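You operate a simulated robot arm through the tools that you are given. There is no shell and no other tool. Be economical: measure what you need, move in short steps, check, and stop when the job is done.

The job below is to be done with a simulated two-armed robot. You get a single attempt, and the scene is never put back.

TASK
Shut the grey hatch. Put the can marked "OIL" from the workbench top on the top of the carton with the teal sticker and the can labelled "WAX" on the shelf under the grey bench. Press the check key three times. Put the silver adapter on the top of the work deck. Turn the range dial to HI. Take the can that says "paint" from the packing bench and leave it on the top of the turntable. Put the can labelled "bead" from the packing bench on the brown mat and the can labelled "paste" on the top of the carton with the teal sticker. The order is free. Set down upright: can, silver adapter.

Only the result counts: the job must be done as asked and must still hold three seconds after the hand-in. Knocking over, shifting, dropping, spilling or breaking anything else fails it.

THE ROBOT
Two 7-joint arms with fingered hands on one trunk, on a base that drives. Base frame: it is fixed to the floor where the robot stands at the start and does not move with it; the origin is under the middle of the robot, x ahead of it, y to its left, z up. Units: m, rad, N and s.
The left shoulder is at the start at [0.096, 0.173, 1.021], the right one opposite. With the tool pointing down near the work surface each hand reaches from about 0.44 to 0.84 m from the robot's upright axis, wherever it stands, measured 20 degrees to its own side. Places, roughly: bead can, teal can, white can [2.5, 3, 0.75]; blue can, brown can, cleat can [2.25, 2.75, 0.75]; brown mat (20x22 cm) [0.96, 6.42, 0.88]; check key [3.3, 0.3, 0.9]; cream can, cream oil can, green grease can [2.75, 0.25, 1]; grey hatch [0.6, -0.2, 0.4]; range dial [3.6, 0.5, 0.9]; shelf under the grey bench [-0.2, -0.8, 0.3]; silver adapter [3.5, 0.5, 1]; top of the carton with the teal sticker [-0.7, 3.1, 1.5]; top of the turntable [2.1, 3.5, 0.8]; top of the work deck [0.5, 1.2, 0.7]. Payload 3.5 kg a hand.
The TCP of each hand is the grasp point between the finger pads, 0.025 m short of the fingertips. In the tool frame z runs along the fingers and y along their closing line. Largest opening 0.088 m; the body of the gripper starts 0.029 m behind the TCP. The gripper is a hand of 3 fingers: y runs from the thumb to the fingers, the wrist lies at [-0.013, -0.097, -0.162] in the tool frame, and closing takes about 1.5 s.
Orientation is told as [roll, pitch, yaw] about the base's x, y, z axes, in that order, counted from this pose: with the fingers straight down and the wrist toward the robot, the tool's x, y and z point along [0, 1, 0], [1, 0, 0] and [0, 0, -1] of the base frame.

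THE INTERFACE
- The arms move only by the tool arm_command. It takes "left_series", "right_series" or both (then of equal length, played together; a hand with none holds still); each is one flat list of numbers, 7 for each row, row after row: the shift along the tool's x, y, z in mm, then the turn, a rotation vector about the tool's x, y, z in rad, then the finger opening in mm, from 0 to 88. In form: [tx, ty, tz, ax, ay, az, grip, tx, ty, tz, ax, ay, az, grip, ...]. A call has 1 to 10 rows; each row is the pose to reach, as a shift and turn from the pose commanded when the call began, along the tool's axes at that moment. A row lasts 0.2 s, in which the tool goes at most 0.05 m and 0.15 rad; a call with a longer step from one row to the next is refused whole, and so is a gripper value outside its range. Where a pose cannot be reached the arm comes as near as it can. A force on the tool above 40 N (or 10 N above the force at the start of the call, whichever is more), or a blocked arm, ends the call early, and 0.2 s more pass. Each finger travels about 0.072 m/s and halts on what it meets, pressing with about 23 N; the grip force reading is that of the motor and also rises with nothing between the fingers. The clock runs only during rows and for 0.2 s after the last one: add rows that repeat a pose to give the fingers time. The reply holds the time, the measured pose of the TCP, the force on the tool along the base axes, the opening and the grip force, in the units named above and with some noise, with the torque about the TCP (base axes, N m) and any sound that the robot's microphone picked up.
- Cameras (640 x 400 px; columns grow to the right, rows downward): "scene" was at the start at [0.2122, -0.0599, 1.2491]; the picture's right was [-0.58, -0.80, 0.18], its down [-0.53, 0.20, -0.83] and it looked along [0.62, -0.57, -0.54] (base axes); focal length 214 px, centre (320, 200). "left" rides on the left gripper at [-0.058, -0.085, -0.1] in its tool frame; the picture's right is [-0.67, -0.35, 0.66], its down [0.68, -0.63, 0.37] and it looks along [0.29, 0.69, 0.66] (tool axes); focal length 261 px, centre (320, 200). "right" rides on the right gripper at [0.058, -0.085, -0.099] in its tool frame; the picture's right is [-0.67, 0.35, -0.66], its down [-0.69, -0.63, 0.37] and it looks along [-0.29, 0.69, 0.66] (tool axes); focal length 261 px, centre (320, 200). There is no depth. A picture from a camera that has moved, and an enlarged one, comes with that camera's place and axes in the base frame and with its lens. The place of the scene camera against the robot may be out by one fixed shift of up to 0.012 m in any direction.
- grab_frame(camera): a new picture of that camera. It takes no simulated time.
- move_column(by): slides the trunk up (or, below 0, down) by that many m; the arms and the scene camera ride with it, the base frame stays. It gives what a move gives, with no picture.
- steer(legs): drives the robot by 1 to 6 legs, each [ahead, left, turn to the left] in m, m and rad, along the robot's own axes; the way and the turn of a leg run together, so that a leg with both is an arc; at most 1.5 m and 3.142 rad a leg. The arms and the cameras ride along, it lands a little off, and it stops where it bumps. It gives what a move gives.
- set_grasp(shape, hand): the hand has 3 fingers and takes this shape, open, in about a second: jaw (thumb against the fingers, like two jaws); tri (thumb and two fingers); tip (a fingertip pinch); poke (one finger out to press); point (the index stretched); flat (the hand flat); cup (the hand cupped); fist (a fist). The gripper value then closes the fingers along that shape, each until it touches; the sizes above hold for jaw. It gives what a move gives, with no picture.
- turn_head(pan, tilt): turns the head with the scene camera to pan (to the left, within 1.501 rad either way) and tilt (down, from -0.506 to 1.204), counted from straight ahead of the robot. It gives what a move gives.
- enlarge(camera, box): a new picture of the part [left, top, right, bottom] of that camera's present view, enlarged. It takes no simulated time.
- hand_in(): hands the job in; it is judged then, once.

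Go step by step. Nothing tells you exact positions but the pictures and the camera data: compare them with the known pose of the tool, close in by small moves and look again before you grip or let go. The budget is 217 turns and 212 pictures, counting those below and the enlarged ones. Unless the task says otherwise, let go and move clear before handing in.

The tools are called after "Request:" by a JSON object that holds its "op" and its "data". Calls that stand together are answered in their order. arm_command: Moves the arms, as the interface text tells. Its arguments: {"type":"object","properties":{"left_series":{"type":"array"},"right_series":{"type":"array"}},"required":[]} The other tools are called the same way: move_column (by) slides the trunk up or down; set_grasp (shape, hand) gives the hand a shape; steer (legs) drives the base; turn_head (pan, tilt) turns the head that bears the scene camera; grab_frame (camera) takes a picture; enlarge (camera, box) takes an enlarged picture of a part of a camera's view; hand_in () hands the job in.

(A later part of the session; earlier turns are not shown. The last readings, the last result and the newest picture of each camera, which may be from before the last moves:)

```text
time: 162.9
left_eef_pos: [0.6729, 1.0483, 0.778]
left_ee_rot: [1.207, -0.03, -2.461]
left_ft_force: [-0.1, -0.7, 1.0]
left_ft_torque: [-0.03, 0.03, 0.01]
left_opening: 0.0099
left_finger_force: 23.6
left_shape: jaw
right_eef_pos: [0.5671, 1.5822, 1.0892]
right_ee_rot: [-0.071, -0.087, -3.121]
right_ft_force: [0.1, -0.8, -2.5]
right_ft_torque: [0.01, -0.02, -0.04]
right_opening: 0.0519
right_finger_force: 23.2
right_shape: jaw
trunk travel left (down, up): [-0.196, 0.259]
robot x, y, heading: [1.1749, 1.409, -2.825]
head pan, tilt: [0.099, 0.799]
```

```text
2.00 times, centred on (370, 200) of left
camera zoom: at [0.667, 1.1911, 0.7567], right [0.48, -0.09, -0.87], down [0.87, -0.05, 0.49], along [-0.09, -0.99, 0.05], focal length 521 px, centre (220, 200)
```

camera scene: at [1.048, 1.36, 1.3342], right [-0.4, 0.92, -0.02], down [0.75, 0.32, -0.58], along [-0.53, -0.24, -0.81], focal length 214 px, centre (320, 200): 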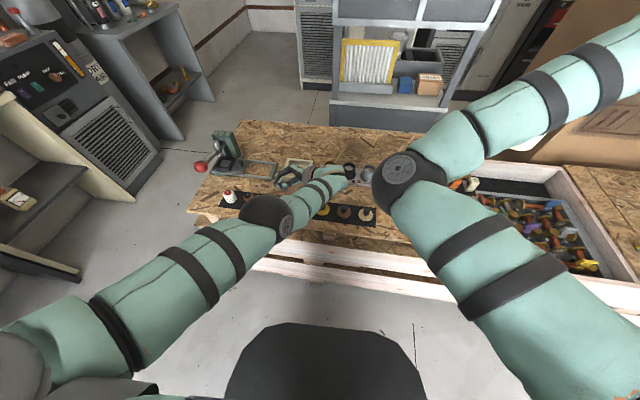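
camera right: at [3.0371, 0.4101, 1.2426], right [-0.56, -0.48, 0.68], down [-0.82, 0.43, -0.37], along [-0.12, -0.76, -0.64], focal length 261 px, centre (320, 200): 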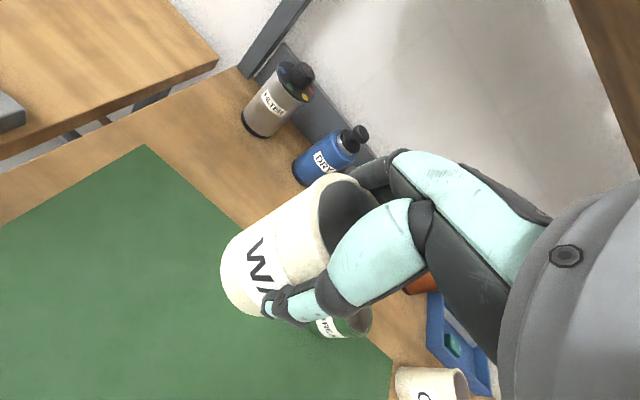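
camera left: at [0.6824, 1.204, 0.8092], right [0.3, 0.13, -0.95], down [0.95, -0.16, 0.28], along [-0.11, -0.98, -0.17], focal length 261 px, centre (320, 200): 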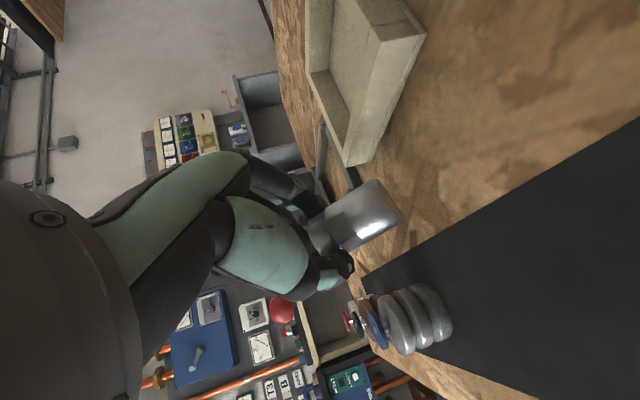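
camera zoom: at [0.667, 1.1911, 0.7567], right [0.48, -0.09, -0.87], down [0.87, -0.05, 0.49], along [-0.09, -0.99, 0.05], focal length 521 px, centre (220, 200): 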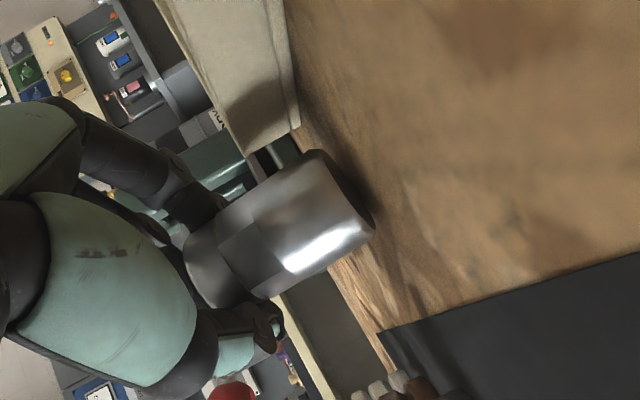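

Just about touching. One more 4 mm step.

Request:
{"op": "move_column", "data": {"by": -0.004}}

Request:
{"op": "enlarge", "data": {"camera": "left", "box": [260, 100, 480, 300]}}

Request:
{"op": "enlarge", "data": {"camera": "scene", "box": [210, 120, 370, 220]}}

```text
time: 163.5
left_eef_pos: [0.6724, 1.0486, 0.7748]
left_ee_rot: [1.212, -0.037, -2.458]
left_ft_force: [3.6, -1.8, 20.7]
left_ft_torque: [-0.23, -0.16, 0.04]
left_opening: 0.0098
left_finger_force: 22.8
left_shape: jaw
right_eef_pos: [0.5691, 1.5836, 1.0854]
right_ee_rot: [-0.073, -0.086, -3.121]
right_ft_force: [0.2, -0.2, -2.8]
right_ft_torque: [-0.01, 0.04, 0.02]
right_opening: 0.0522
right_finger_force: 23.0
right_shape: jaw
trunk travel left (down, up): [-0.192, 0.263]
robot x, y, heading: [1.179, 1.4121, -2.825]
head pan, tilt: [0.099, 0.799]
```

```text
2.00 times, centred on (370, 200) of left
camera zoom: at [0.6665, 1.1912, 0.754], right [0.48, -0.09, -0.87], down [0.87, -0.04, 0.49], along [-0.08, -0.99, 0.06], focal length 521 px, centre (220, 200)
```

zoom: 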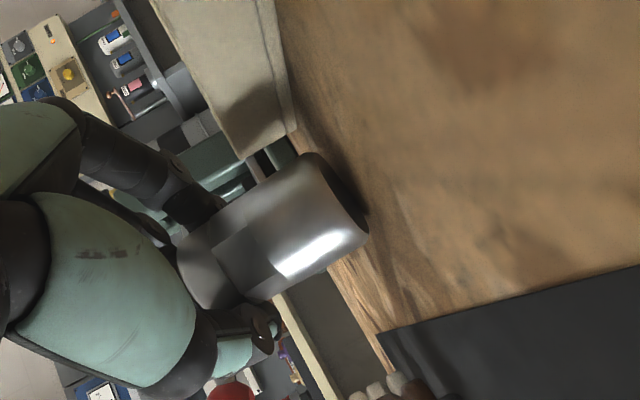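

```text
4.00 times, centred on (290, 170) of scene
camera zoom: at [1.0188, 1.3511, 1.3065], right [-0.4, 0.92, -0.02], down [0.76, 0.32, -0.56], along [-0.51, -0.24, -0.83], focal length 858 px, centre (440, 320)
```

zoom: 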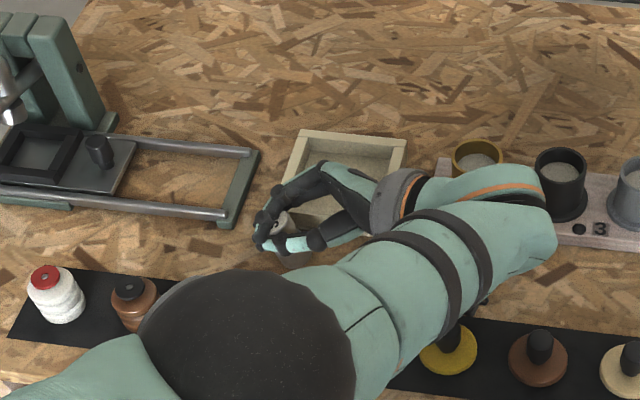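

Firm contact with the adapter standing straight. I'll open gradually and look before withdrawing.

Request:
{"op": "arm_command", "data": {"left_series": [0, 0, 0, 0, 0, 0, 14, 0, 0, 0, 0, 0, 0, 18, 0, 0, 0, 0, 0, 0, 24, 0, 0, 0, 0, 0, 0, 30, 0, 0, 0, 0, 0, 0, 38, 0, 0, 0, 0, 0, 0, 42, 0, 0, 0, 0, 0, 0, 42]}}

Request:
{"op": "enlarge", "data": {"camera": "left", "box": [260, 100, 480, 300]}}

Request:
{"op": "enlarge", "data": {"camera": "scene", "box": [210, 120, 370, 220]}}

```text
time: 165.1
left_eef_pos: [0.6702, 1.0473, 0.7725]
left_ee_rot: [1.208, -0.03, -2.46]
left_ft_force: [-0.2, -0.5, -0.7]
left_ft_torque: [0.0, 0.01, 0.02]
left_opening: 0.0415
left_finger_force: 0.1
left_shape: jaw
right_eef_pos: [0.5651, 1.584, 1.0872]
right_ee_rot: [-0.066, -0.089, -3.126]
right_ft_force: [-0.3, 0.7, -3.1]
right_ft_torque: [0.0, 0.0, -0.01]
right_opening: 0.0522
right_finger_force: 22.7
right_shape: jaw
trunk travel left (down, up): [-0.192, 0.263]
robot x, y, heading: [1.178, 1.4139, -2.827]
head pan, tilt: [0.099, 0.799]
```

```text
2.00 times, centred on (370, 200) of left
camera zoom: at [0.6652, 1.191, 0.7513], right [0.49, -0.09, -0.87], down [0.87, -0.05, 0.49], along [-0.08, -0.99, 0.05], focal length 521 px, centre (220, 200)
```

zoom: 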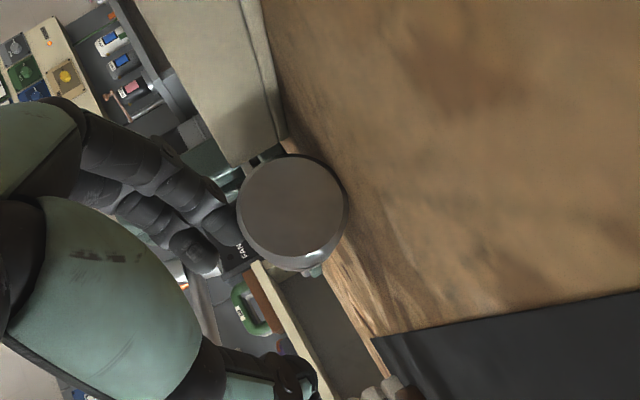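

```text
4.00 times, centred on (290, 170) of scene
camera zoom: at [1.0155, 1.3497, 1.3058], right [-0.4, 0.92, -0.02], down [0.77, 0.32, -0.56], along [-0.5, -0.24, -0.83], focal length 858 px, centre (440, 320)
```

zoom: 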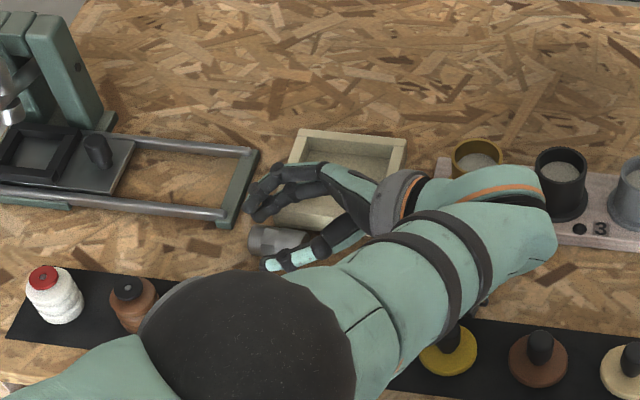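

The adapter tipped over again as I let go (its preload sprang). I'll raise, turn the hand back past vertical, and regrip its label end with a tilt that needs less rotation and gives a gentler release.

Request:
{"op": "move_column", "data": {"by": 0.05}}

Request:
{"op": "arm_command", "data": {"left_series": [0, 0, 0, 0, -0.14, 0, 60, 0, 0, 0, 0, -0.28, 0, 60, 0, 0, 0, 0, -0.42, 0, 60, 0, 0, 0, 0, -0.56, 0, 60, 0, 0, 0, 0, -0.7, 0, 60, 0, 0, 0, 0, -0.84, 0, 60, 0, 0, 0, 0, -0.98, 0, 60, 0, 0, 0, 0, -1.12, 0, 60, 0, 0, 0, 0, -1.2, 0, 60, 0, 0, 0, 0, -1.2, 0, 60]}}

Request:
{"op": "grab_frame", "data": {"camera": "left"}}

```text
time: 166.0
left_eef_pos: [0.6697, 1.0479, 0.8548]
left_ee_rot: [1.19, -0.078, -2.457]
left_ft_force: [0.7, -0.1, 0.2]
left_ft_torque: [-0.03, 0.0, 0.01]
left_opening: 0.0416
left_finger_force: 0.0
left_shape: jaw
right_eef_pos: [0.5658, 1.5759, 1.1389]
right_ee_rot: [-0.065, -0.091, -3.11]
right_ft_force: [-0.2, -0.5, -2.4]
right_ft_torque: [0.03, -0.05, 0.0]
right_opening: 0.0523
right_finger_force: 22.9
right_shape: jaw
trunk travel left (down, up): [-0.242, 0.213]
robot x, y, heading: [1.1769, 1.409, -2.822]
head pan, tilt: [0.099, 0.799]
```

```text
time: 168.2
left_eef_pos: [0.547, 1.03, 0.8152]
left_ee_rot: [-0.011, -0.081, -2.459]
left_ft_force: [0.5, 0.3, -0.1]
left_ft_torque: [-0.01, -0.02, 0.03]
left_opening: 0.0598
left_finger_force: 0.1
left_shape: jaw
left hand out of reach, approached as far as the arm can: row 1, 2, 3, 4, 5, 6, 7, 8, 9, 10
right_eef_pos: [0.566, 1.576, 1.1392]
right_ee_rot: [-0.065, -0.094, -3.112]
right_ft_force: [0.8, 0.7, -2.3]
right_ft_torque: [0.0, -0.04, 0.04]
right_opening: 0.0522
right_finger_force: 22.8
right_shape: jaw
trunk travel left (down, up): [-0.242, 0.213]
robot x, y, heading: [1.1795, 1.4092, -2.827]
head pan, tilt: [0.099, 0.799]
```

```text
89 pictures are left
camera left: at [0.5838, 1.1344, 0.9071], right [-0.2, 0.71, -0.67], down [0.89, -0.15, -0.42], along [-0.4, -0.69, -0.61], focal length 261 px, centre (320, 200)
```

left: 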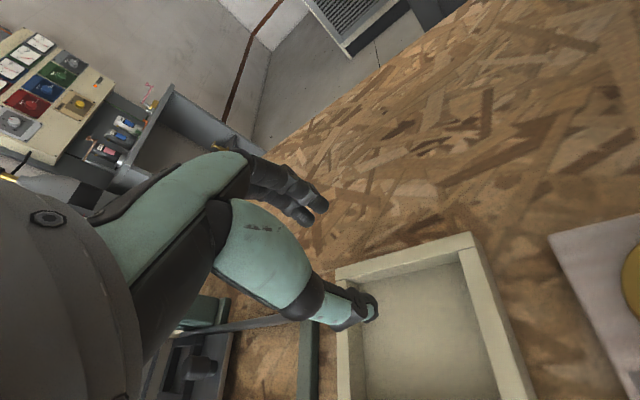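

The hand drifted west with the leftover command offset. I'll back the base 12 cm to bring it over the adapter and look.

Request:
{"op": "steer", "data": {"legs": [[-0.12, 0, 0]]}}

Request:
{"op": "arm_command", "data": {"left_series": [20, 0, 0, 0, 0, 0, 60, 20, 0, 0, 0, 0, 0, 60]}}

Request:
{"op": "grab_frame", "data": {"camera": "left"}}

```text
time: 169.4
left_eef_pos: [0.6622, 1.067, 0.8123]
left_ee_rot: [-0.009, -0.077, -2.458]
left_ft_force: [-1.1, 0.0, 0.0]
left_ft_torque: [0.03, 0.0, 0.01]
left_opening: 0.0595
left_finger_force: 0.0
left_shape: jaw
right_eef_pos: [0.6795, 1.6122, 1.1379]
right_ee_rot: [-0.067, -0.093, -3.11]
right_ft_force: [0.2, -0.1, -3.1]
right_ft_torque: [-0.01, 0.0, -0.02]
right_opening: 0.0522
right_finger_force: 22.8
right_shape: jaw
trunk travel left (down, up): [-0.242, 0.213]
robot x, y, heading: [1.2927, 1.4503, -2.835]
head pan, tilt: [0.099, 0.799]
```

```text
time: 170.0
left_eef_pos: [0.6661, 1.0503, 0.8109]
left_ee_rot: [-0.007, -0.079, -2.457]
left_ft_force: [0.3, 0.9, -0.3]
left_ft_torque: [0.03, -0.03, -0.01]
left_opening: 0.0593
left_finger_force: 0.0
left_shape: jaw
left hand out of reach, approached as far as the arm can: row 1, 2
right_eef_pos: [0.6817, 1.6146, 1.1392]
right_ee_rot: [-0.066, -0.092, -3.111]
right_ft_force: [0.0, -0.6, -2.9]
right_ft_torque: [0.0, 0.02, 0.01]
right_opening: 0.0518
right_finger_force: 23.1
right_shape: jaw
trunk travel left (down, up): [-0.242, 0.213]
robot x, y, heading: [1.2925, 1.4488, -2.825]
head pan, tilt: [0.099, 0.799]
```

```text
88 pictures are left
camera left: at [0.7027, 1.154, 0.904], right [-0.2, 0.71, -0.67], down [0.89, -0.15, -0.42], along [-0.4, -0.69, -0.61], focal length 261 px, centre (320, 200)
```

left: 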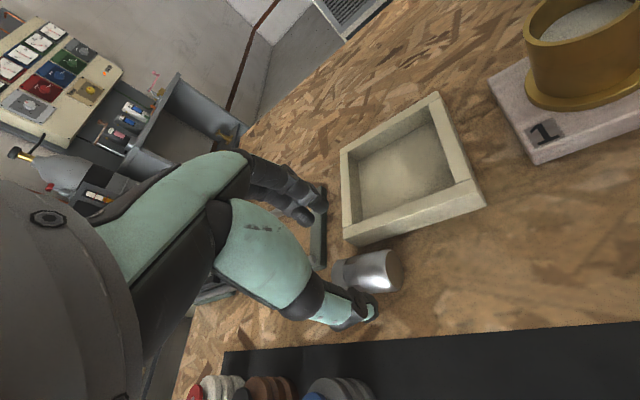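

The adapter lies at (0.666,1.04), label end pointing south. I'll turn the hand to be square across it and pull back the leftover offset until the limit warning clears.

Request:
{"op": "arm_command", "data": {"left_series": [0, -30, 0, 0, 0, 0.14, 60, 0, -60, 0, 0, 0, 0.28, 60, 0, -90, 0, 0, 0, 0.42, 60, 0, -120, 0, 0, 0, 0.54, 60, 0, -120, 0, 0, 0, 0.54, 60]}}

```text
time: 171.2
left_eef_pos: [0.6711, 1.1115, 0.7592]
left_ee_rot: [0.031, -0.074, -2.999]
left_ft_force: [3.1, -0.7, 1.3]
left_ft_torque: [0.0, 0.11, 0.02]
left_opening: 0.0591
left_finger_force: 0.1
left_shape: jaw
left hand out of reach, approached as far as the arm can: row 1, 2, 3, 4, 5
right_eef_pos: [0.6818, 1.6136, 1.139]
right_ee_rot: [-0.065, -0.095, -3.113]
right_ft_force: [-0.3, 0.6, -3.0]
right_ft_torque: [-0.01, -0.02, -0.01]
right_opening: 0.0523
right_finger_force: 23.7
right_shape: jaw
trunk travel left (down, up): [-0.242, 0.213]
robot x, y, heading: [1.2928, 1.4463, -2.828]
head pan, tilt: [0.099, 0.799]
```

The commanded pose was actually below reach; the hand sank to just above the deck. I'll lift it right away.

Request:
{"op": "arm_command", "data": {"left_series": [0, 0, -40, 0, 0, 0, 60, 0, 0, -80, 0, 0, 0, 60, 0, 0, -120, 0, 0, 0, 60, 0, 0, -120, 0, 0, 0, 60]}}

Request:
{"op": "grab_frame", "data": {"camera": "left"}}

```text
time: 172.2
left_eef_pos: [0.6297, 1.1129, 0.8669]
left_ee_rot: [0.032, -0.074, -2.998]
left_ft_force: [0.2, -0.6, 0.7]
left_ft_torque: [-0.01, -0.03, 0.01]
left_opening: 0.0598
left_finger_force: 0.0
left_shape: jaw
left hand out of reach, approached as far as the arm can: row 1, 2, 3, 4
right_eef_pos: [0.6806, 1.6137, 1.1395]
right_ee_rot: [-0.065, -0.092, -3.115]
right_ft_force: [-0.2, 0.8, -3.2]
right_ft_torque: [0.01, -0.01, 0.03]
right_opening: 0.0523
right_finger_force: 23.0
right_shape: jaw
trunk travel left (down, up): [-0.242, 0.213]
robot x, y, heading: [1.2964, 1.4507, -2.827]
head pan, tilt: [0.099, 0.799]
```

```text
87 pictures are left
camera left: at [0.7132, 1.188, 0.9578], right [0.2, 0.68, -0.7], down [0.7, -0.6, -0.39], along [-0.69, -0.41, -0.6], focal length 261 px, centre (320, 200)
```

left: 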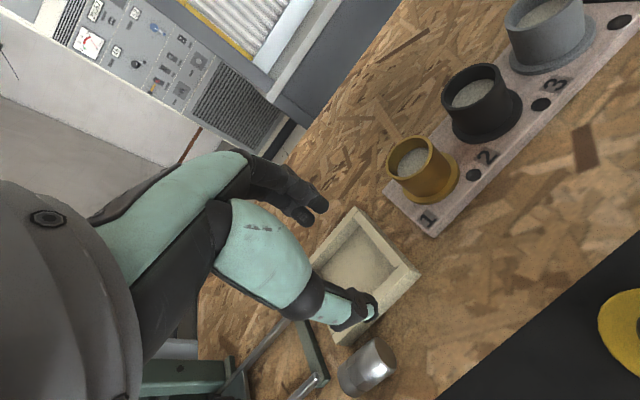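

No harm done. Now pull the commanded pose back east until it's truly reached.

Request:
{"op": "arm_command", "data": {"left_series": [0, -45, 0, 0, 0, 0, 60, 0, -90, 0, 0, 0, 0, 60, 0, -90, 0, 0, 0, 0, 60]}}

```text
time: 173.0
left_eef_pos: [0.6389, 1.1142, 0.8386]
left_ee_rot: [0.031, -0.075, -2.999]
left_ft_force: [-0.6, -0.1, 0.6]
left_ft_torque: [-0.01, 0.0, 0.02]
left_opening: 0.0598
left_finger_force: 0.0
left_shape: jaw
left hand out of reach, approached as far as the arm can: row 1, 2, 3
right_eef_pos: [0.68, 1.6124, 1.1389]
right_ee_rot: [-0.066, -0.093, -3.111]
right_ft_force: [-0.4, 0.1, -2.8]
right_ft_torque: [0.06, 0.0, -0.01]
right_opening: 0.052
right_finger_force: 23.0
right_shape: jaw
trunk travel left (down, up): [-0.242, 0.213]
robot x, y, heading: [1.2944, 1.4515, -2.828]
head pan, tilt: [0.099, 0.799]
```

The leftover is mostly downward. I'll pull back and up more, until the flag clears.

Request:
{"op": "arm_command", "data": {"left_series": [0, -25, -35, 0, 0, 0, 60, 0, -50, -70, 0, 0, 0, 60, 0, -75, -105, 0, 0, 0, 60, 0, -75, -105, 0, 0, 0, 60]}}

```text
time: 174.0
left_eef_pos: [0.6181, 1.1089, 0.9201]
left_ee_rot: [0.031, -0.074, -2.999]
left_ft_force: [0.3, 0.6, -0.3]
left_ft_torque: [0.01, 0.0, -0.01]
left_opening: 0.0597
left_finger_force: 0.1
left_shape: jaw
left hand out of reach, approached as far as the arm can: row 1, 2, 3, 4
right_eef_pos: [0.6804, 1.6141, 1.1386]
right_ee_rot: [-0.065, -0.092, -3.113]
right_ft_force: [-0.5, -0.5, -3.4]
right_ft_torque: [-0.02, 0.0, -0.04]
right_opening: 0.0521
right_finger_force: 23.4
right_shape: jaw
trunk travel left (down, up): [-0.242, 0.213]
robot x, y, heading: [1.2933, 1.4484, -2.827]
head pan, tilt: [0.099, 0.799]
```

Still stretched; continuing the pull-back eastward.

Request:
{"op": "arm_command", "data": {"left_series": [0, -45, 0, 0, 0, 0, 60, 0, -90, 0, 0, 0, 0, 60, 0, -135, 0, 0, 0, 0, 60, 0, -180, 0, 0, 0, 0, 60, 0, -225, 0, 0, 0, 0, 60, 0, -225, 0, 0, 0, 0, 60]}}

```text
time: 175.4
left_eef_pos: [0.6361, 1.1035, 0.8538]
left_ee_rot: [0.032, -0.074, -2.999]
left_ft_force: [0.6, 0.4, -0.1]
left_ft_torque: [-0.01, -0.02, 0.0]
left_opening: 0.0596
left_finger_force: 0.1
left_shape: jaw
left hand out of reach, approached as far as the arm can: row 1, 2, 3, 4, 5, 6
right_eef_pos: [0.6795, 1.6128, 1.1398]
right_ee_rot: [-0.065, -0.094, -3.113]
right_ft_force: [0.2, -0.2, -3.8]
right_ft_torque: [0.0, 0.03, 0.02]
right_opening: 0.0522
right_finger_force: 22.6
right_shape: jaw
trunk travel left (down, up): [-0.242, 0.213]
robot x, y, heading: [1.2912, 1.4469, -2.832]
head pan, tilt: [0.099, 0.799]
```

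The command is evidently far below; raising it substantially.

Request:
{"op": "arm_command", "data": {"left_series": [0, 0, -45, 0, 0, 0, 60, 0, 0, -90, 0, 0, 0, 60, 0, 0, -135, 0, 0, 0, 60, 0, 0, -180, 0, 0, 0, 60, 0, 0, -225, 0, 0, 0, 60, 0, 0, -225, 0, 0, 0, 60]}}

```text
time: 176.8
left_eef_pos: [0.6107, 1.1116, 1.0824]
left_ee_rot: [0.032, -0.074, -2.998]
left_ft_force: [0.5, -0.5, -0.8]
left_ft_torque: [-0.01, 0.04, 0.01]
left_opening: 0.0597
left_finger_force: 0.1
left_shape: jaw
left hand out of reach, approached as far as the arm can: row 1, 2, 3, 4, 5, 6
right_eef_pos: [0.6799, 1.6126, 1.1388]
right_ee_rot: [-0.065, -0.091, -3.111]
right_ft_force: [-0.6, 0.7, -2.6]
right_ft_torque: [0.0, 0.03, 0.01]
right_opening: 0.052
right_finger_force: 22.9
right_shape: jaw
trunk travel left (down, up): [-0.242, 0.213]
robot x, y, heading: [1.2936, 1.446, -2.823]
head pan, tilt: [0.099, 0.799]
```

Something in the arm's posture is off. I'll look at it.

Request:
{"op": "grab_frame", "data": {"camera": "scene"}}

```text
86 pictures are left
camera scene: at [1.1586, 1.396, 1.3662], right [-0.4, 0.92, -0.01], down [0.73, 0.31, -0.61], along [-0.55, -0.25, -0.8], focal length 214 px, centre (320, 200)
```

scene: 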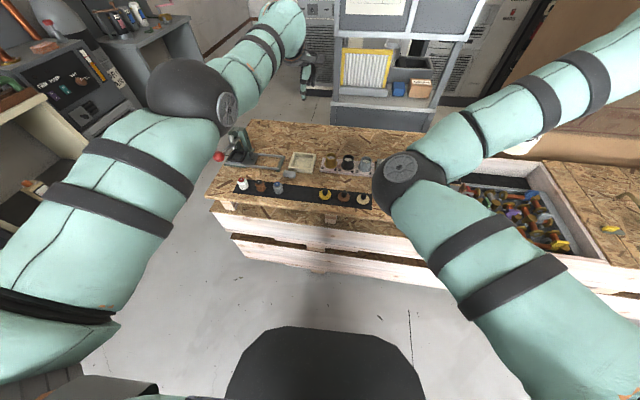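

The left elbow has swung up high. I'll try yawing the hand to let it drop back.

Request:
{"op": "arm_command", "data": {"left_series": [0, 40, 0, 0, 0, -0.14, 60, 0, 80, 0, 0, 0, -0.28, 60, 0, 120, 0, 0, 0, -0.42, 60, 0, 160, 0, 0, 0, -0.42, 60, 0, 200, 0, 0, 0, -0.42, 60, 0, 240, 0, 0, 0, -0.42, 60, 0, 280, 0, 0, 0, -0.42, 60, 0, 280, 0, 0, 0, -0.42, 60]}}

Request:
{"op": "arm_command", "data": {"left_series": [0, -40, 0, 0, 0, 0, 60, 0, -80, 0, 0, 0, 0, 60, 0, -120, 0, 0, 0, 0, 60, 0, -120, 0, 0, 0, 0, 60]}}

```text
time: 178.6
left_eef_pos: [0.6168, 1.092, 1.0923]
left_ee_rot: [-0.002, -0.08, -2.577]
left_ft_force: [0.0, -0.7, 0.8]
left_ft_torque: [-0.01, -0.02, -0.05]
left_opening: 0.0598
left_finger_force: 0.0
left_shape: jaw
left hand out of reach, approached as far as the arm can: row 1, 2, 3, 4, 5, 6, 7, 8
right_eef_pos: [0.6806, 1.6144, 1.1376]
right_ee_rot: [-0.065, -0.092, -3.112]
right_ft_force: [-0.5, 0.3, -2.7]
right_ft_torque: [-0.03, -0.01, 0.04]
right_opening: 0.052
right_finger_force: 23.0
right_shape: jaw
trunk travel left (down, up): [-0.242, 0.213]
robot x, y, heading: [1.2912, 1.4474, -2.83]
head pan, tilt: [0.099, 0.799]
```

```text
time: 179.6
left_eef_pos: [0.6153, 1.1569, 1.0904]
left_ee_rot: [0.0, -0.081, -2.577]
left_ft_force: [0.5, 0.1, 0.4]
left_ft_torque: [0.0, -0.02, 0.0]
left_opening: 0.0597
left_finger_force: 0.1
left_shape: jaw
left hand out of reach, approached as far as the arm can: row 1, 2, 3, 4
right_eef_pos: [0.6803, 1.6143, 1.1389]
right_ee_rot: [-0.064, -0.092, -3.111]
right_ft_force: [0.3, -0.6, -2.7]
right_ft_torque: [0.01, -0.01, -0.01]
right_opening: 0.052
right_finger_force: 22.7
right_shape: jaw
trunk travel left (down, up): [-0.242, 0.213]
robot x, y, heading: [1.291, 1.4521, -2.827]
head pan, tilt: [0.099, 0.799]
```

The pattern shows the commanded point lies far west, beyond reach. I'll keep pulling it east until it clears.

Request:
{"op": "arm_command", "data": {"left_series": [0, -45, 0, 0, 0, 0, 60, 0, -90, 0, 0, 0, 0, 60, 0, -135, 0, 0, 0, 0, 60, 0, -180, 0, 0, 0, 0, 60, 0, -225, 0, 0, 0, 0, 60, 0, -270, 0, 0, 0, 0, 60, 0, -315, 0, 0, 0, 0, 60, 0, -360, 0, 0, 0, 0, 60, 0, -360, 0, 0, 0, 0, 60]}}

```text
time: 181.3
left_eef_pos: [0.6425, 1.2895, 1.0967]
left_ee_rot: [-0.036, -0.044, -2.406]
left_ft_force: [0.6, 0.4, 0.3]
left_ft_torque: [0.03, 0.0, -0.02]
left_opening: 0.0598
left_finger_force: 0.0
left_shape: jaw
left hand out of reach, approached as far as the arm can: row 1, 2, 3, 4, 5, 6, 7, 8
right_eef_pos: [0.6799, 1.614, 1.1385]
right_ee_rot: [-0.064, -0.092, -3.115]
right_ft_force: [0.3, 0.3, -3.7]
right_ft_torque: [0.0, 0.01, -0.02]
right_opening: 0.0521
right_finger_force: 22.8
right_shape: jaw
trunk travel left (down, up): [-0.242, 0.213]
robot x, y, heading: [1.2924, 1.4466, -2.824]
head pan, tilt: [0.099, 0.799]
stopped in row 8 (left hand): the arm was blocked; the commanded pose is now the measured one
```

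The block re-synced the command to the real pose. Now I'll move properly back above the adapter and square the hand.

Request:
{"op": "arm_command", "data": {"left_series": [36, 20, 0, 0, 0, 0.1, 60, 72, 40, 0, 0, 0, 0.2, 60, 108, 60, 0, 0, 0, 0.3, 60, 144, 80, 0, 0, 0, 0.4, 60, 180, 100, 0, 0, 0, 0.5, 60, 217, 118, 0, 0, 0, 0.6, 60, 217, 118, 0, 0, 0, 0.6, 60]}}

```text
time: 182.9
left_eef_pos: [0.6363, 1.0335, 1.1081]
left_ee_rot: [-0.001, -0.057, -3.015]
left_ft_force: [0.2, -0.7, -0.5]
left_ft_torque: [0.0, 0.02, 0.01]
left_opening: 0.0596
left_finger_force: 0.0
left_shape: jaw
left hand out of reach, approached as far as the arm can: row 1, 2, 3, 4, 5, 6, 7
right_eef_pos: [0.6807, 1.6142, 1.1393]
right_ee_rot: [-0.066, -0.092, -3.11]
right_ft_force: [0.0, 1.1, -3.1]
right_ft_torque: [0.01, 0.01, 0.0]
right_opening: 0.0525
right_finger_force: 23.2
right_shape: jaw
trunk travel left (down, up): [-0.242, 0.213]
robot x, y, heading: [1.2932, 1.4473, -2.823]
head pan, tilt: [0.099, 0.799]
```

Still can't retract: the elbow is on a bad branch. I'll try drawing the hand out to the left and closer in, where the arm has more room.

Request:
{"op": "arm_command", "data": {"left_series": [20, -25, 20, 0, 0, 0, 60, 40, -50, 40, 0, 0, 0, 60, 60, -75, 60, 0, 0, 0, 60, 80, -100, 80, 0, 0, 0, 60, 100, -125, 100, 0, 0, 0, 60, 120, -150, 100, 0, 0, 0, 60, 140, -180, 100, 0, 0, 0, 60, 160, -210, 100, 0, 0, 0, 60, 160, -210, 100, 0, 0, 0, 60]}}

Request:
{"op": "grab_frame", "data": {"camera": "scene"}}

```text
time: 184.9
left_eef_pos: [0.7503, 0.8179, 0.9895]
left_ee_rot: [0.0, -0.059, -3.017]
left_ft_force: [-0.9, 0.5, -0.9]
left_ft_torque: [0.01, -0.01, -0.03]
left_opening: 0.0596
left_finger_force: 0.0
left_shape: jaw
left hand out of reach, approached as far as the arm can: row 1, 2, 3, 4, 5, 6, 7, 8, 9
right_eef_pos: [0.6799, 1.6141, 1.1374]
right_ee_rot: [-0.065, -0.091, -3.114]
right_ft_force: [0.0, 0.6, -3.5]
right_ft_torque: [0.0, 0.0, 0.05]
right_opening: 0.052
right_finger_force: 23.1
right_shape: jaw
trunk travel left (down, up): [-0.242, 0.213]
robot x, y, heading: [1.2914, 1.4461, -2.827]
head pan, tilt: [0.099, 0.799]
```

```text
85 pictures are left
camera scene: at [1.1588, 1.3966, 1.3663], right [-0.4, 0.92, -0.01], down [0.73, 0.31, -0.61], along [-0.55, -0.25, -0.8], focal length 214 px, centre (320, 200)
```

scene: 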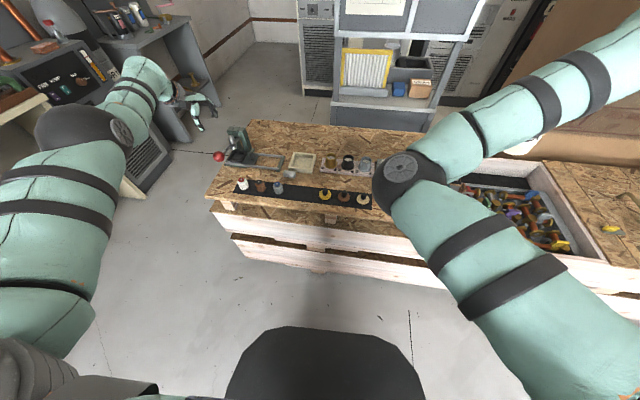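

The hand moves freely outward here. I'll pull it in closer from this side.

Request:
{"op": "arm_command", "data": {"left_series": [0, -45, 0, 0, 0, 0.1, 60, 0, -90, 0, 0, 0, 0.2, 60, 0, -135, 0, 0, 0, 0.3, 60, 0, -180, 0, 0, 0, 0.4, 60, 0, -225, 0, 0, 0, 0.4, 60, 0, -225, 0, 0, 0, 0.4, 60]}}

```text
time: 186.3
left_eef_pos: [0.906, 0.7335, 0.9715]
left_ee_rot: [0.02, -0.055, 2.865]
left_ft_force: [0.7, -0.2, -1.0]
left_ft_torque: [0.0, -0.01, 0.01]
left_opening: 0.0597
left_finger_force: 0.1
left_shape: jaw
left hand out of reach, approached as far as the arm can: row 1, 2, 3, 4, 5, 6
right_eef_pos: [0.6795, 1.6147, 1.1385]
right_ee_rot: [-0.066, -0.092, -3.11]
right_ft_force: [0.9, 0.6, -2.2]
right_ft_torque: [0.01, -0.01, 0.0]
right_opening: 0.0522
right_finger_force: 23.4
right_shape: jaw
trunk travel left (down, up): [-0.242, 0.213]
robot x, y, heading: [1.2953, 1.4474, -2.823]
head pan, tilt: [0.099, 0.799]
```

I'll steer the hand toward its well-tried travel posture (close in front, high) to reset the arm's branch.

Request:
{"op": "arm_command", "data": {"left_series": [-19, 36, -14, 0, 0, -0.066, 60, -38, 73, -27, 0, 0, -0.132, 60, -56, 109, -40, 0, 0, -0.2, 60, -75, 146, -54, 0, 0, -0.265, 60, -93, 182, -67, 0, 0, -0.33, 60, -111, 219, -80, 0, 0, -0.397, 60, -130, 255, -94, 0, 0, -0.463, 60, -149, 292, -107, 0, 0, -0.53, 60, -167, 328, -120, 0, 0, -0.595, 60, -167, 328, -120, 0, 0, -0.595, 60]}}

Request:
{"op": "grab_frame", "data": {"camera": "scene"}}

```text
time: 188.5
left_eef_pos: [0.6484, 0.9756, 1.1015]
left_ee_rot: [-0.013, -0.056, -2.819]
left_ft_force: [-0.2, 1.1, 0.0]
left_ft_torque: [0.02, -0.02, -0.03]
left_opening: 0.0598
left_finger_force: 0.0
left_shape: jaw
left hand out of reach, approached as far as the arm can: row 1, 2, 3, 4, 5, 6, 7, 8, 9, 10
right_eef_pos: [0.6806, 1.6135, 1.1399]
right_ee_rot: [-0.064, -0.094, -3.112]
right_ft_force: [0.1, -0.6, -2.4]
right_ft_torque: [-0.02, -0.02, 0.01]
right_opening: 0.0522
right_finger_force: 23.4
right_shape: jaw
trunk travel left (down, up): [-0.242, 0.213]
robot x, y, heading: [1.2926, 1.4448, -2.825]
head pan, tilt: [0.099, 0.799]
```

```text
84 pictures are left
camera scene: at [1.1595, 1.3959, 1.3664], right [-0.4, 0.92, -0.01], down [0.73, 0.31, -0.61], along [-0.55, -0.25, -0.8], focal length 214 px, centre (320, 200)
```

scene: 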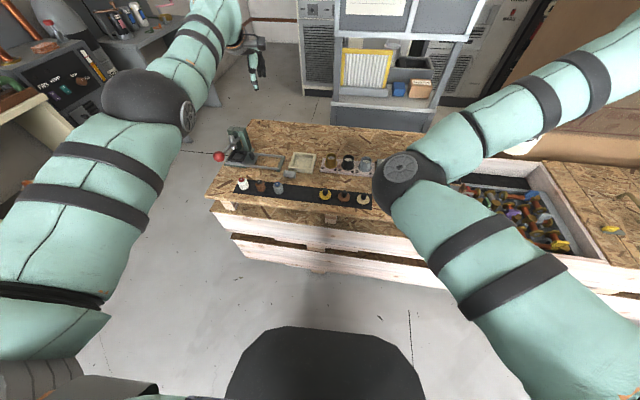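

I'll raise the trunk back to where this arm worked freely and try retracting there.

Request:
{"op": "move_column", "data": {"by": 0.12}}

Request:
{"op": "arm_command", "data": {"left_series": [0, -40, 0, 0, 0, 0, 60, 0, -80, 0, 0, 0, 0, 60, 0, -80, 0, 0, 0, 0, 60]}}

```text
time: 190.0
left_eef_pos: [0.6731, 0.9826, 1.2911]
left_ee_rot: [-0.014, -0.147, -2.819]
left_ft_force: [-0.1, -0.6, 0.0]
left_ft_torque: [-0.02, 0.01, 0.0]
left_opening: 0.0597
left_finger_force: 0.0
left_shape: jaw
right_eef_pos: [0.6795, 1.6121, 1.2585]
right_ee_rot: [-0.065, -0.091, -3.111]
right_ft_force: [0.5, 1.0, -3.1]
right_ft_torque: [0.0, 0.02, 0.0]
right_opening: 0.0518
right_finger_force: 23.5
right_shape: jaw
trunk travel left (down, up): [-0.362, 0.093]
robot x, y, heading: [1.2942, 1.4476, -2.824]
head pan, tilt: [0.099, 0.799]
```

```text
time: 190.8
left_eef_pos: [0.7464, 1.0059, 1.2782]
left_ee_rot: [-0.014, -0.146, -2.818]
left_ft_force: [0.9, 0.5, 0.1]
left_ft_torque: [-0.02, -0.02, -0.02]
left_opening: 0.06
left_finger_force: 0.1
left_shape: jaw
right_eef_pos: [0.6801, 1.6127, 1.2583]
right_ee_rot: [-0.064, -0.093, -3.112]
right_ft_force: [-0.1, -0.3, -3.6]
right_ft_torque: [0.08, -0.02, -0.01]
right_opening: 0.0519
right_finger_force: 22.8
right_shape: jaw
trunk travel left (down, up): [-0.362, 0.093]
robot x, y, heading: [1.2947, 1.4458, -2.822]
head pan, tilt: [0.099, 0.799]
```

The raise re-synced everything and the arm responds freely. I'll retract the hand, lower the trunk, move closer, and check.

Request:
{"op": "arm_command", "data": {"left_series": [0, -45, 0, 0, 0, 0, 60, 0, -90, 0, 0, 0, 0, 60, 0, -135, 0, 0, 0, 0, 60, 0, -135, 0, 0, 0, 0, 60]}}

Request:
{"op": "move_column", "data": {"by": -0.2}}

Request:
{"op": "steer", "data": {"legs": [[0.1, 0, 0]]}}

Request:
{"op": "arm_command", "data": {"left_series": [0, 20, 0, 0, 0, 0, 60, 0, 20, 0, 0, 0, 0, 60]}}

```text
time: 191.8
left_eef_pos: [0.8765, 1.0464, 1.2604]
left_ee_rot: [-0.014, -0.146, -2.819]
left_ft_force: [0.3, -0.2, -0.5]
left_ft_torque: [-0.02, 0.01, -0.03]
left_opening: 0.0599
left_finger_force: 0.0
left_shape: jaw
right_eef_pos: [0.6796, 1.612, 1.2593]
right_ee_rot: [-0.067, -0.092, -3.112]
right_ft_force: [0.1, 0.2, -2.6]
right_ft_torque: [0.02, -0.02, -0.05]
right_opening: 0.0519
right_finger_force: 22.3
right_shape: jaw
trunk travel left (down, up): [-0.362, 0.093]
robot x, y, heading: [1.2946, 1.4466, -2.83]
head pan, tilt: [0.099, 0.799]
```

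```text
time: 193.9
left_eef_pos: [0.8925, 1.0095, 1.0679]
left_ee_rot: [0.007, -0.166, -2.723]
left_ft_force: [0.0, 0.1, 0.0]
left_ft_torque: [-0.03, 0.0, 0.02]
left_opening: 0.0598
left_finger_force: 0.1
left_shape: jaw
right_eef_pos: [0.6806, 1.6224, 1.0565]
right_ee_rot: [-0.072, -0.086, -3.128]
right_ft_force: [-0.2, -0.5, -1.9]
right_ft_torque: [0.01, 0.0, -0.04]
right_opening: 0.0522
right_finger_force: 23.5
right_shape: jaw
trunk travel left (down, up): [-0.162, 0.293]
robot x, y, heading: [1.2895, 1.4488, -2.825]
head pan, tilt: [0.099, 0.799]
```

```text
time: 195.1
left_eef_pos: [0.7986, 0.9804, 1.0705]
left_ee_rot: [-0.004, -0.171, -2.716]
left_ft_force: [0.5, -0.1, 0.3]
left_ft_torque: [-0.03, 0.02, 0.0]
left_opening: 0.0598
left_finger_force: 0.0
left_shape: jaw
right_eef_pos: [0.5885, 1.5933, 1.0566]
right_ee_rot: [-0.062, -0.09, -3.133]
right_ft_force: [0.2, 0.1, -2.4]
right_ft_torque: [-0.01, 0.02, 0.01]
right_opening: 0.052
right_finger_force: 23.4
right_shape: jaw
trunk travel left (down, up): [-0.162, 0.293]
robot x, y, heading: [1.1991, 1.4157, -2.831]
head pan, tilt: [0.099, 0.799]
```

```text
time: 195.7
left_eef_pos: [0.7807, 0.972, 1.0717]
left_ee_rot: [-0.003, -0.173, -2.717]
left_ft_force: [-0.4, -0.3, -0.3]
left_ft_torque: [-0.01, 0.02, 0.01]
left_opening: 0.0596
left_finger_force: 0.0
left_shape: jaw
right_eef_pos: [0.5883, 1.5959, 1.0577]
right_ee_rot: [-0.066, -0.09, -3.138]
right_ft_force: [-0.2, 0.8, -2.5]
right_ft_torque: [0.0, -0.01, 0.05]
right_opening: 0.0521
right_finger_force: 22.7
right_shape: jaw
trunk travel left (down, up): [-0.162, 0.293]
robot x, y, heading: [1.2, 1.4145, -2.827]
head pan, tilt: [0.099, 0.799]
```

All free now. I'll level the wrist, square it to the adapter and come to about 12 cm above it.

Request:
{"op": "arm_command", "data": {"left_series": [-15, 8, 37, 0.04, 0, 0.07, 60, -30, 15, 74, 0.09, 0, 0.14, 60, -45, 23, 111, 0.13, 0, 0.2, 60, -60, 30, 149, 0.17, 0, 0.28, 60, -75, 38, 186, 0.17, 0, 0.28, 60, -90, 45, 223, 0.17, 0, 0.28, 60, -90, 45, 223, 0.17, 0, 0.28, 60]}}

Request:
{"op": "grab_frame", "data": {"camera": "left"}}

```text
time: 197.5
left_eef_pos: [0.6731, 0.9906, 0.8698]
left_ee_rot: [0.047, -0.016, -2.951]
left_ft_force: [-0.5, -0.2, 0.1]
left_ft_torque: [-0.04, 0.02, 0.01]
left_opening: 0.0597
left_finger_force: 0.0
left_shape: jaw
right_eef_pos: [0.5877, 1.5978, 1.0567]
right_ee_rot: [-0.066, -0.089, -3.141]
right_ft_force: [0.3, 0.3, -3.2]
right_ft_torque: [0.02, -0.02, -0.02]
right_opening: 0.0518
right_finger_force: 22.9
right_shape: jaw
trunk travel left (down, up): [-0.162, 0.293]
robot x, y, heading: [1.1991, 1.4171, -2.831]
head pan, tilt: [0.099, 0.799]
stopped in row 7 (left hand): the arm was blocked; the commanded pose is now the measured one
```

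```text
83 pictures are left
camera left: at [0.7466, 1.071, 0.9651], right [0.21, 0.69, -0.69], down [0.75, -0.57, -0.34], along [-0.63, -0.44, -0.64], focal length 261 px, centre (320, 200)
```

left: 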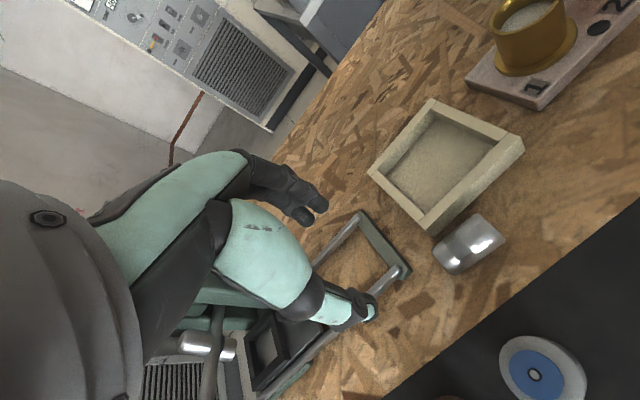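

The adapter lies north–south with its label end at y≈1.02. The elbow met the deck edge, so I'll back 5 cm, then align and tilt.

Request:
{"op": "steer", "data": {"legs": [[-0.05, 0, 0]]}}

Request:
{"op": "arm_command", "data": {"left_series": [-15, 17, 10, -0.02, -0.08, 0.06, 60, -30, 33, 20, -0.03, -0.16, 0.12, 60, -39, 44, 30, -0.03, -0.25, 0.19, 60, -39, 44, 50, -0.03, -0.3, 0.19, 60, -39, 44, 50, -0.03, -0.3, 0.19, 60]}}

Request:
{"op": "grab_frame", "data": {"camera": "left"}}

```text
time: 198.4
left_eef_pos: [0.7199, 1.0079, 0.8678]
left_ee_rot: [0.045, -0.014, -2.951]
left_ft_force: [-1.2, 0.6, 0.6]
left_ft_torque: [-0.02, -0.01, 0.01]
left_opening: 0.0601
left_finger_force: 0.1
left_shape: jaw
right_eef_pos: [0.6352, 1.6109, 1.0568]
right_ee_rot: [-0.066, -0.09, -3.139]
right_ft_force: [-0.6, 0.9, -2.1]
right_ft_torque: [-0.04, 0.03, 0.03]
right_opening: 0.052
right_finger_force: 22.8
right_shape: jaw
trunk travel left (down, up): [-0.162, 0.293]
robot x, y, heading: [1.2477, 1.4318, -2.83]
head pan, tilt: [0.099, 0.799]
```

```text
time: 199.6
left_eef_pos: [0.6688, 1.0379, 0.8189]
left_ee_rot: [-0.248, -0.066, -3.139]
left_ft_force: [0.7, 0.0, -0.1]
left_ft_torque: [0.03, -0.03, 0.02]
left_opening: 0.0597
left_finger_force: 0.1
left_shape: jaw
right_eef_pos: [0.6369, 1.6132, 1.0577]
right_ee_rot: [-0.064, -0.091, -3.144]
right_ft_force: [0.2, 0.1, -3.2]
right_ft_torque: [0.0, 0.0, 0.0]
right_opening: 0.0516
right_finger_force: 22.8
right_shape: jaw
trunk travel left (down, up): [-0.162, 0.293]
robot x, y, heading: [1.2481, 1.4336, -2.829]
head pan, tilt: [0.099, 0.799]
```

```text
82 pictures are left
camera left: at [0.7607, 1.0709, 0.9241], right [0.31, 0.81, -0.49], down [0.6, -0.57, -0.56], along [-0.74, -0.12, -0.66], focal length 261 px, centre (320, 200)
```

left: 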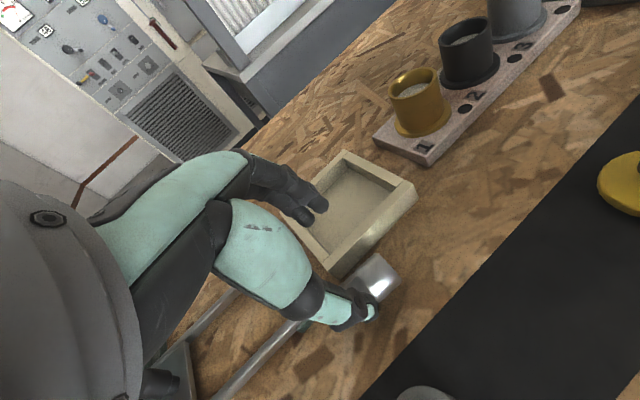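

Aligned and tilted. I'll narrow the fingers to avoid the tray, lower onto the label end with a force watch.

Request:
{"op": "arm_command", "data": {"left_series": [8, -3, 15, 0, 0, 0, 32, 16, -3, 30, 0, 0, 0, 32, 22, -3, 42, 0, 0, 0, 32, 26, -3, 50, 0, 0, 0, 32, 28, -3, 55, 0, 0, 0, 32, 28, -3, 55, 0, 0, 0, 32]}}

Request:
{"op": "grab_frame", "data": {"camera": "left"}}

```text
time: 201.0
left_eef_pos: [0.6699, 1.0234, 0.7657]
left_ee_rot: [-0.242, -0.075, -3.136]
left_ft_force: [5.2, 3.5, 38.6]
left_ft_torque: [-0.18, 1.01, -0.05]
left_opening: 0.0326
left_finger_force: 0.1
left_shape: jaw
right_eef_pos: [0.6423, 1.6162, 1.0617]
right_ee_rot: [-0.061, -0.096, -3.143]
right_ft_force: [0.3, -0.5, -2.1]
right_ft_torque: [-0.01, 0.0, -0.02]
right_opening: 0.052
right_finger_force: 22.7
right_shape: jaw
trunk travel left (down, up): [-0.162, 0.293]
robot x, y, heading: [1.2502, 1.4342, -2.827]
head pan, tilt: [0.099, 0.799]
```

```text
81 pictures are left
camera left: at [0.7641, 1.0582, 0.8693], right [0.31, 0.81, -0.5], down [0.59, -0.57, -0.57], along [-0.74, -0.12, -0.66], focal length 261 px, centre (320, 200)
```

left: 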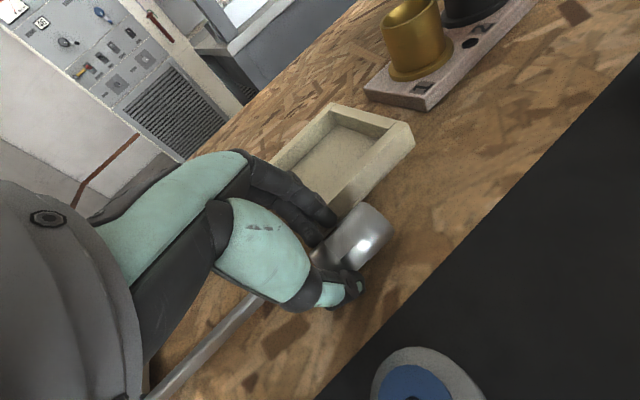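

The far fingers touched the tray's rim. I'll lift, shift 6 mm east, narrow the fingers and lower again.

Request:
{"op": "arm_command", "data": {"left_series": [0, 0, -10, 0, 0, 0, 32, 0, -6, -10, 0, 0, 0, 27, 0, -6, -10, 0, 0, 0, 27, 0, -6, -3, 0, 0, 0, 27, 0, -6, 3, 0, 0, 0, 27, 0, -6, 7, 0, 0, 0, 27, 0, -6, 7, 0, 0, 0, 27]}}

```text
time: 202.2
left_eef_pos: [0.6739, 1.019, 0.7634]
left_ee_rot: [-0.241, -0.087, -3.129]
left_ft_force: [7.5, -4.0, 35.1]
left_ft_torque: [0.07, 0.25, 0.18]
left_opening: 0.0263
left_finger_force: 22.4
left_shape: jaw
right_eef_pos: [0.6388, 1.6139, 1.0579]
right_ee_rot: [-0.063, -0.092, -3.142]
right_ft_force: [0.1, 0.8, -3.3]
right_ft_torque: [-0.01, -0.02, -0.03]
right_opening: 0.052
right_finger_force: 23.5
right_shape: jaw
trunk travel left (down, up): [-0.162, 0.293]
robot x, y, heading: [1.2504, 1.4336, -2.821]
head pan, tilt: [0.099, 0.799]
stopped in row 6 (left hand): the force on the tool passed its limit at 51 N (the readings are from after the stop); the commanded pose is now the measured one
```

Let me see what it is pressing on.

Request:
{"op": "enlarge", "data": {"camera": "left", "box": [240, 140, 460, 320]}}

```text
2.22 times, centred on (350, 230) of left
camera zoom: at [0.7677, 1.0547, 0.867], right [0.3, 0.81, -0.5], down [0.59, -0.57, -0.57], along [-0.75, -0.13, -0.65], focal length 579 px, centre (253, 133)
```

zoom: 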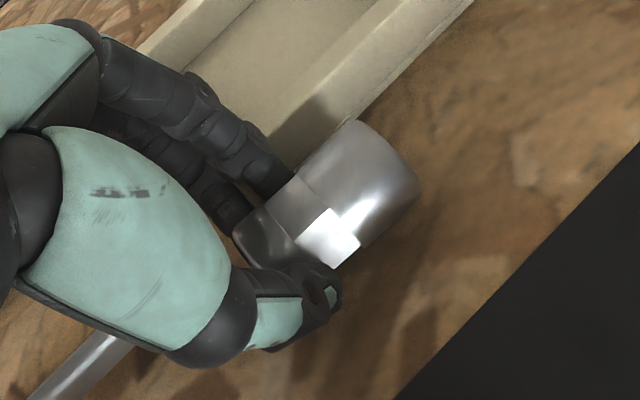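

The fingers straddle the label end well. I'll close on it and lift a little.

Request:
{"op": "arm_command", "data": {"left_series": [0, 0, -3, 0, 0, 0, 20, 0, 0, -3, 0, 0, 0, 10, 0, 0, -3, 0, 0, 0, 10, 0, 0, -3, 0, 0, 0, 10, 0, 0, -15, 0, 0, 0, 10, 0, 0, -40, 0, 0, 0, 10, 0, 0, -70, 0, 0, 0, 10, 0, 0, -70, 0, 0, 0, 10]}}

Request:
{"op": "grab_frame", "data": {"camera": "left"}}

```text
time: 204.0
left_eef_pos: [0.6793, 1.0029, 0.8251]
left_ee_rot: [-0.245, -0.073, -3.133]
left_ft_force: [0.8, -0.2, -0.7]
left_ft_torque: [0.01, 0.02, -0.02]
left_opening: 0.0254
left_finger_force: 23.3
left_shape: jaw
right_eef_pos: [0.6345, 1.6123, 1.0577]
right_ee_rot: [-0.063, -0.091, -3.141]
right_ft_force: [-0.6, -0.7, -2.8]
right_ft_torque: [0.01, 0.01, -0.04]
right_opening: 0.052
right_finger_force: 22.8
right_shape: jaw
trunk travel left (down, up): [-0.162, 0.293]
robot x, y, heading: [1.2461, 1.4326, -2.832]
head pan, tilt: [0.099, 0.799]
```

```text
79 pictures are left
camera left: at [0.7719, 1.0373, 0.9296], right [0.31, 0.81, -0.5], down [0.59, -0.57, -0.57], along [-0.74, -0.12, -0.66], focal length 261 px, centre (320, 200)
```

left: 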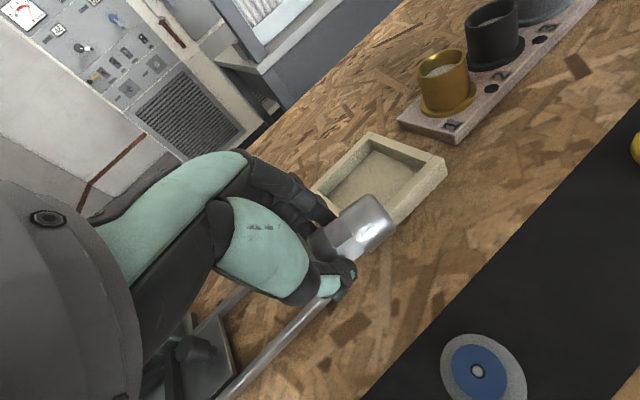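

Firm grip this time (25 mm across the body). I'll level the wrist sideways and tilt the base end down to about 60° below horizontal.

Request:
{"op": "arm_command", "data": {"left_series": [0, 0, 0, 0.07, 0, 0, 10, 0, 0, 0, 0.07, 0.14, 0, 10, 0, 0, 0, 0.07, 0.28, 0, 10, 0, 0, 0, 0.07, 0.42, 0, 10, 0, 0, 0, 0.07, 0.56, 0, 10, 0, 0, 0, 0.07, 0.7, 0, 10, 0, 0, 0, 0.07, 0.84, 0, 10, 0, 0, 0, 0.07, 0.98, 0, 10, 0, 0, 0, 0.07, 1.1, 0, 10, 0, 0, 0, 0.07, 1.1, 0, 10]}}

Request:
{"op": "grab_frame", "data": {"camera": "left"}}

```text
time: 206.2
left_eef_pos: [0.6788, 1.0024, 0.8258]
left_ee_rot: [0.858, -0.009, -3.113]
left_ft_force: [-0.6, 0.3, -0.8]
left_ft_torque: [0.03, 0.0, 0.0]
left_opening: 0.0254
left_finger_force: 23.1
left_shape: jaw
right_eef_pos: [0.6357, 1.6116, 1.058]
right_ee_rot: [-0.065, -0.091, -3.14]
right_ft_force: [-0.4, -0.2, -2.3]
right_ft_torque: [0.0, -0.03, 0.02]
right_opening: 0.052
right_finger_force: 22.7
right_shape: jaw
trunk travel left (down, up): [-0.162, 0.293]
robot x, y, heading: [1.2454, 1.4344, -2.826]
head pan, tilt: [0.099, 0.799]
```

```text
78 pictures are left
camera left: at [0.7605, 1.1195, 0.847], right [0.34, -0.05, -0.94], down [0.65, -0.71, 0.27], along [-0.68, -0.71, -0.21], focal length 261 px, centre (320, 200)
```

left: 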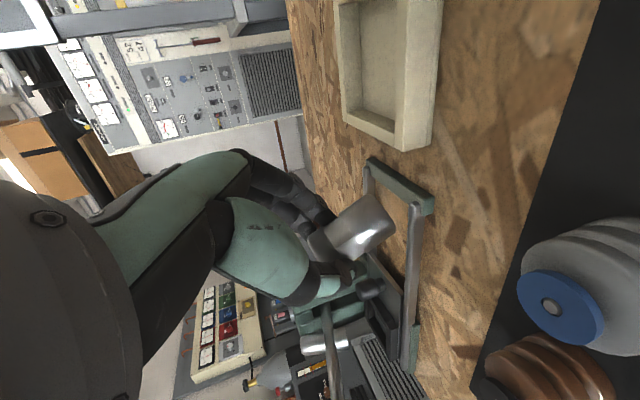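

The adapter now hangs about 63° base-down. I'll lower it until its base edge is just about to touch at (0.672,1.05), then let it pivot by dragging.

Request:
{"op": "arm_command", "data": {"left_series": [-15, 2, 2, 0, 0, 0, 10, -30, 4, 4, 0, 0, 0, 10, -45, 6, 6, 0, 0, 0, 10, -59, 7, 8, 0, 0, 0, 10, -63, 7, 11, 0, 0, 0, 10, -67, 7, 14, 0, 0, 0, 10, -67, 7, 14, 0, 0, 0, 10]}}

Request:
{"op": "enlarge", "data": {"camera": "left", "box": [260, 120, 460, 300]}}

```text
time: 207.8
left_eef_pos: [0.6691, 1.0387, 0.7693]
left_ee_rot: [0.858, -0.015, -3.113]
left_ft_force: [-5.9, 0.3, 29.7]
left_ft_torque: [-0.45, 0.36, 0.0]
left_opening: 0.0258
left_finger_force: 22.7
left_shape: jaw
right_eef_pos: [0.6386, 1.6145, 1.0604]
right_ee_rot: [-0.059, -0.093, -3.143]
right_ft_force: [-0.6, -0.5, -2.9]
right_ft_torque: [-0.02, 0.02, 0.03]
right_opening: 0.0518
right_finger_force: 23.3
right_shape: jaw
trunk travel left (down, up): [-0.162, 0.293]
robot x, y, heading: [1.2496, 1.4302, -2.83]
head pan, tilt: [0.099, 0.799]
```

```text
2.22 times, centred on (360, 210) of left
camera zoom: at [0.7537, 1.1555, 0.79], right [0.33, -0.05, -0.94], down [0.65, -0.71, 0.27], along [-0.68, -0.71, -0.2], focal length 579 px, centre (231, 178)
```

zoom: 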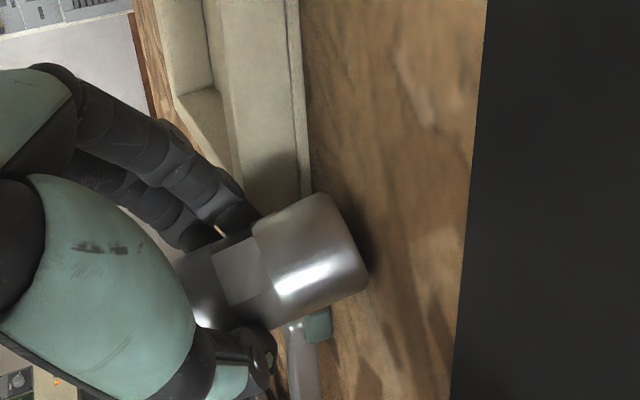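

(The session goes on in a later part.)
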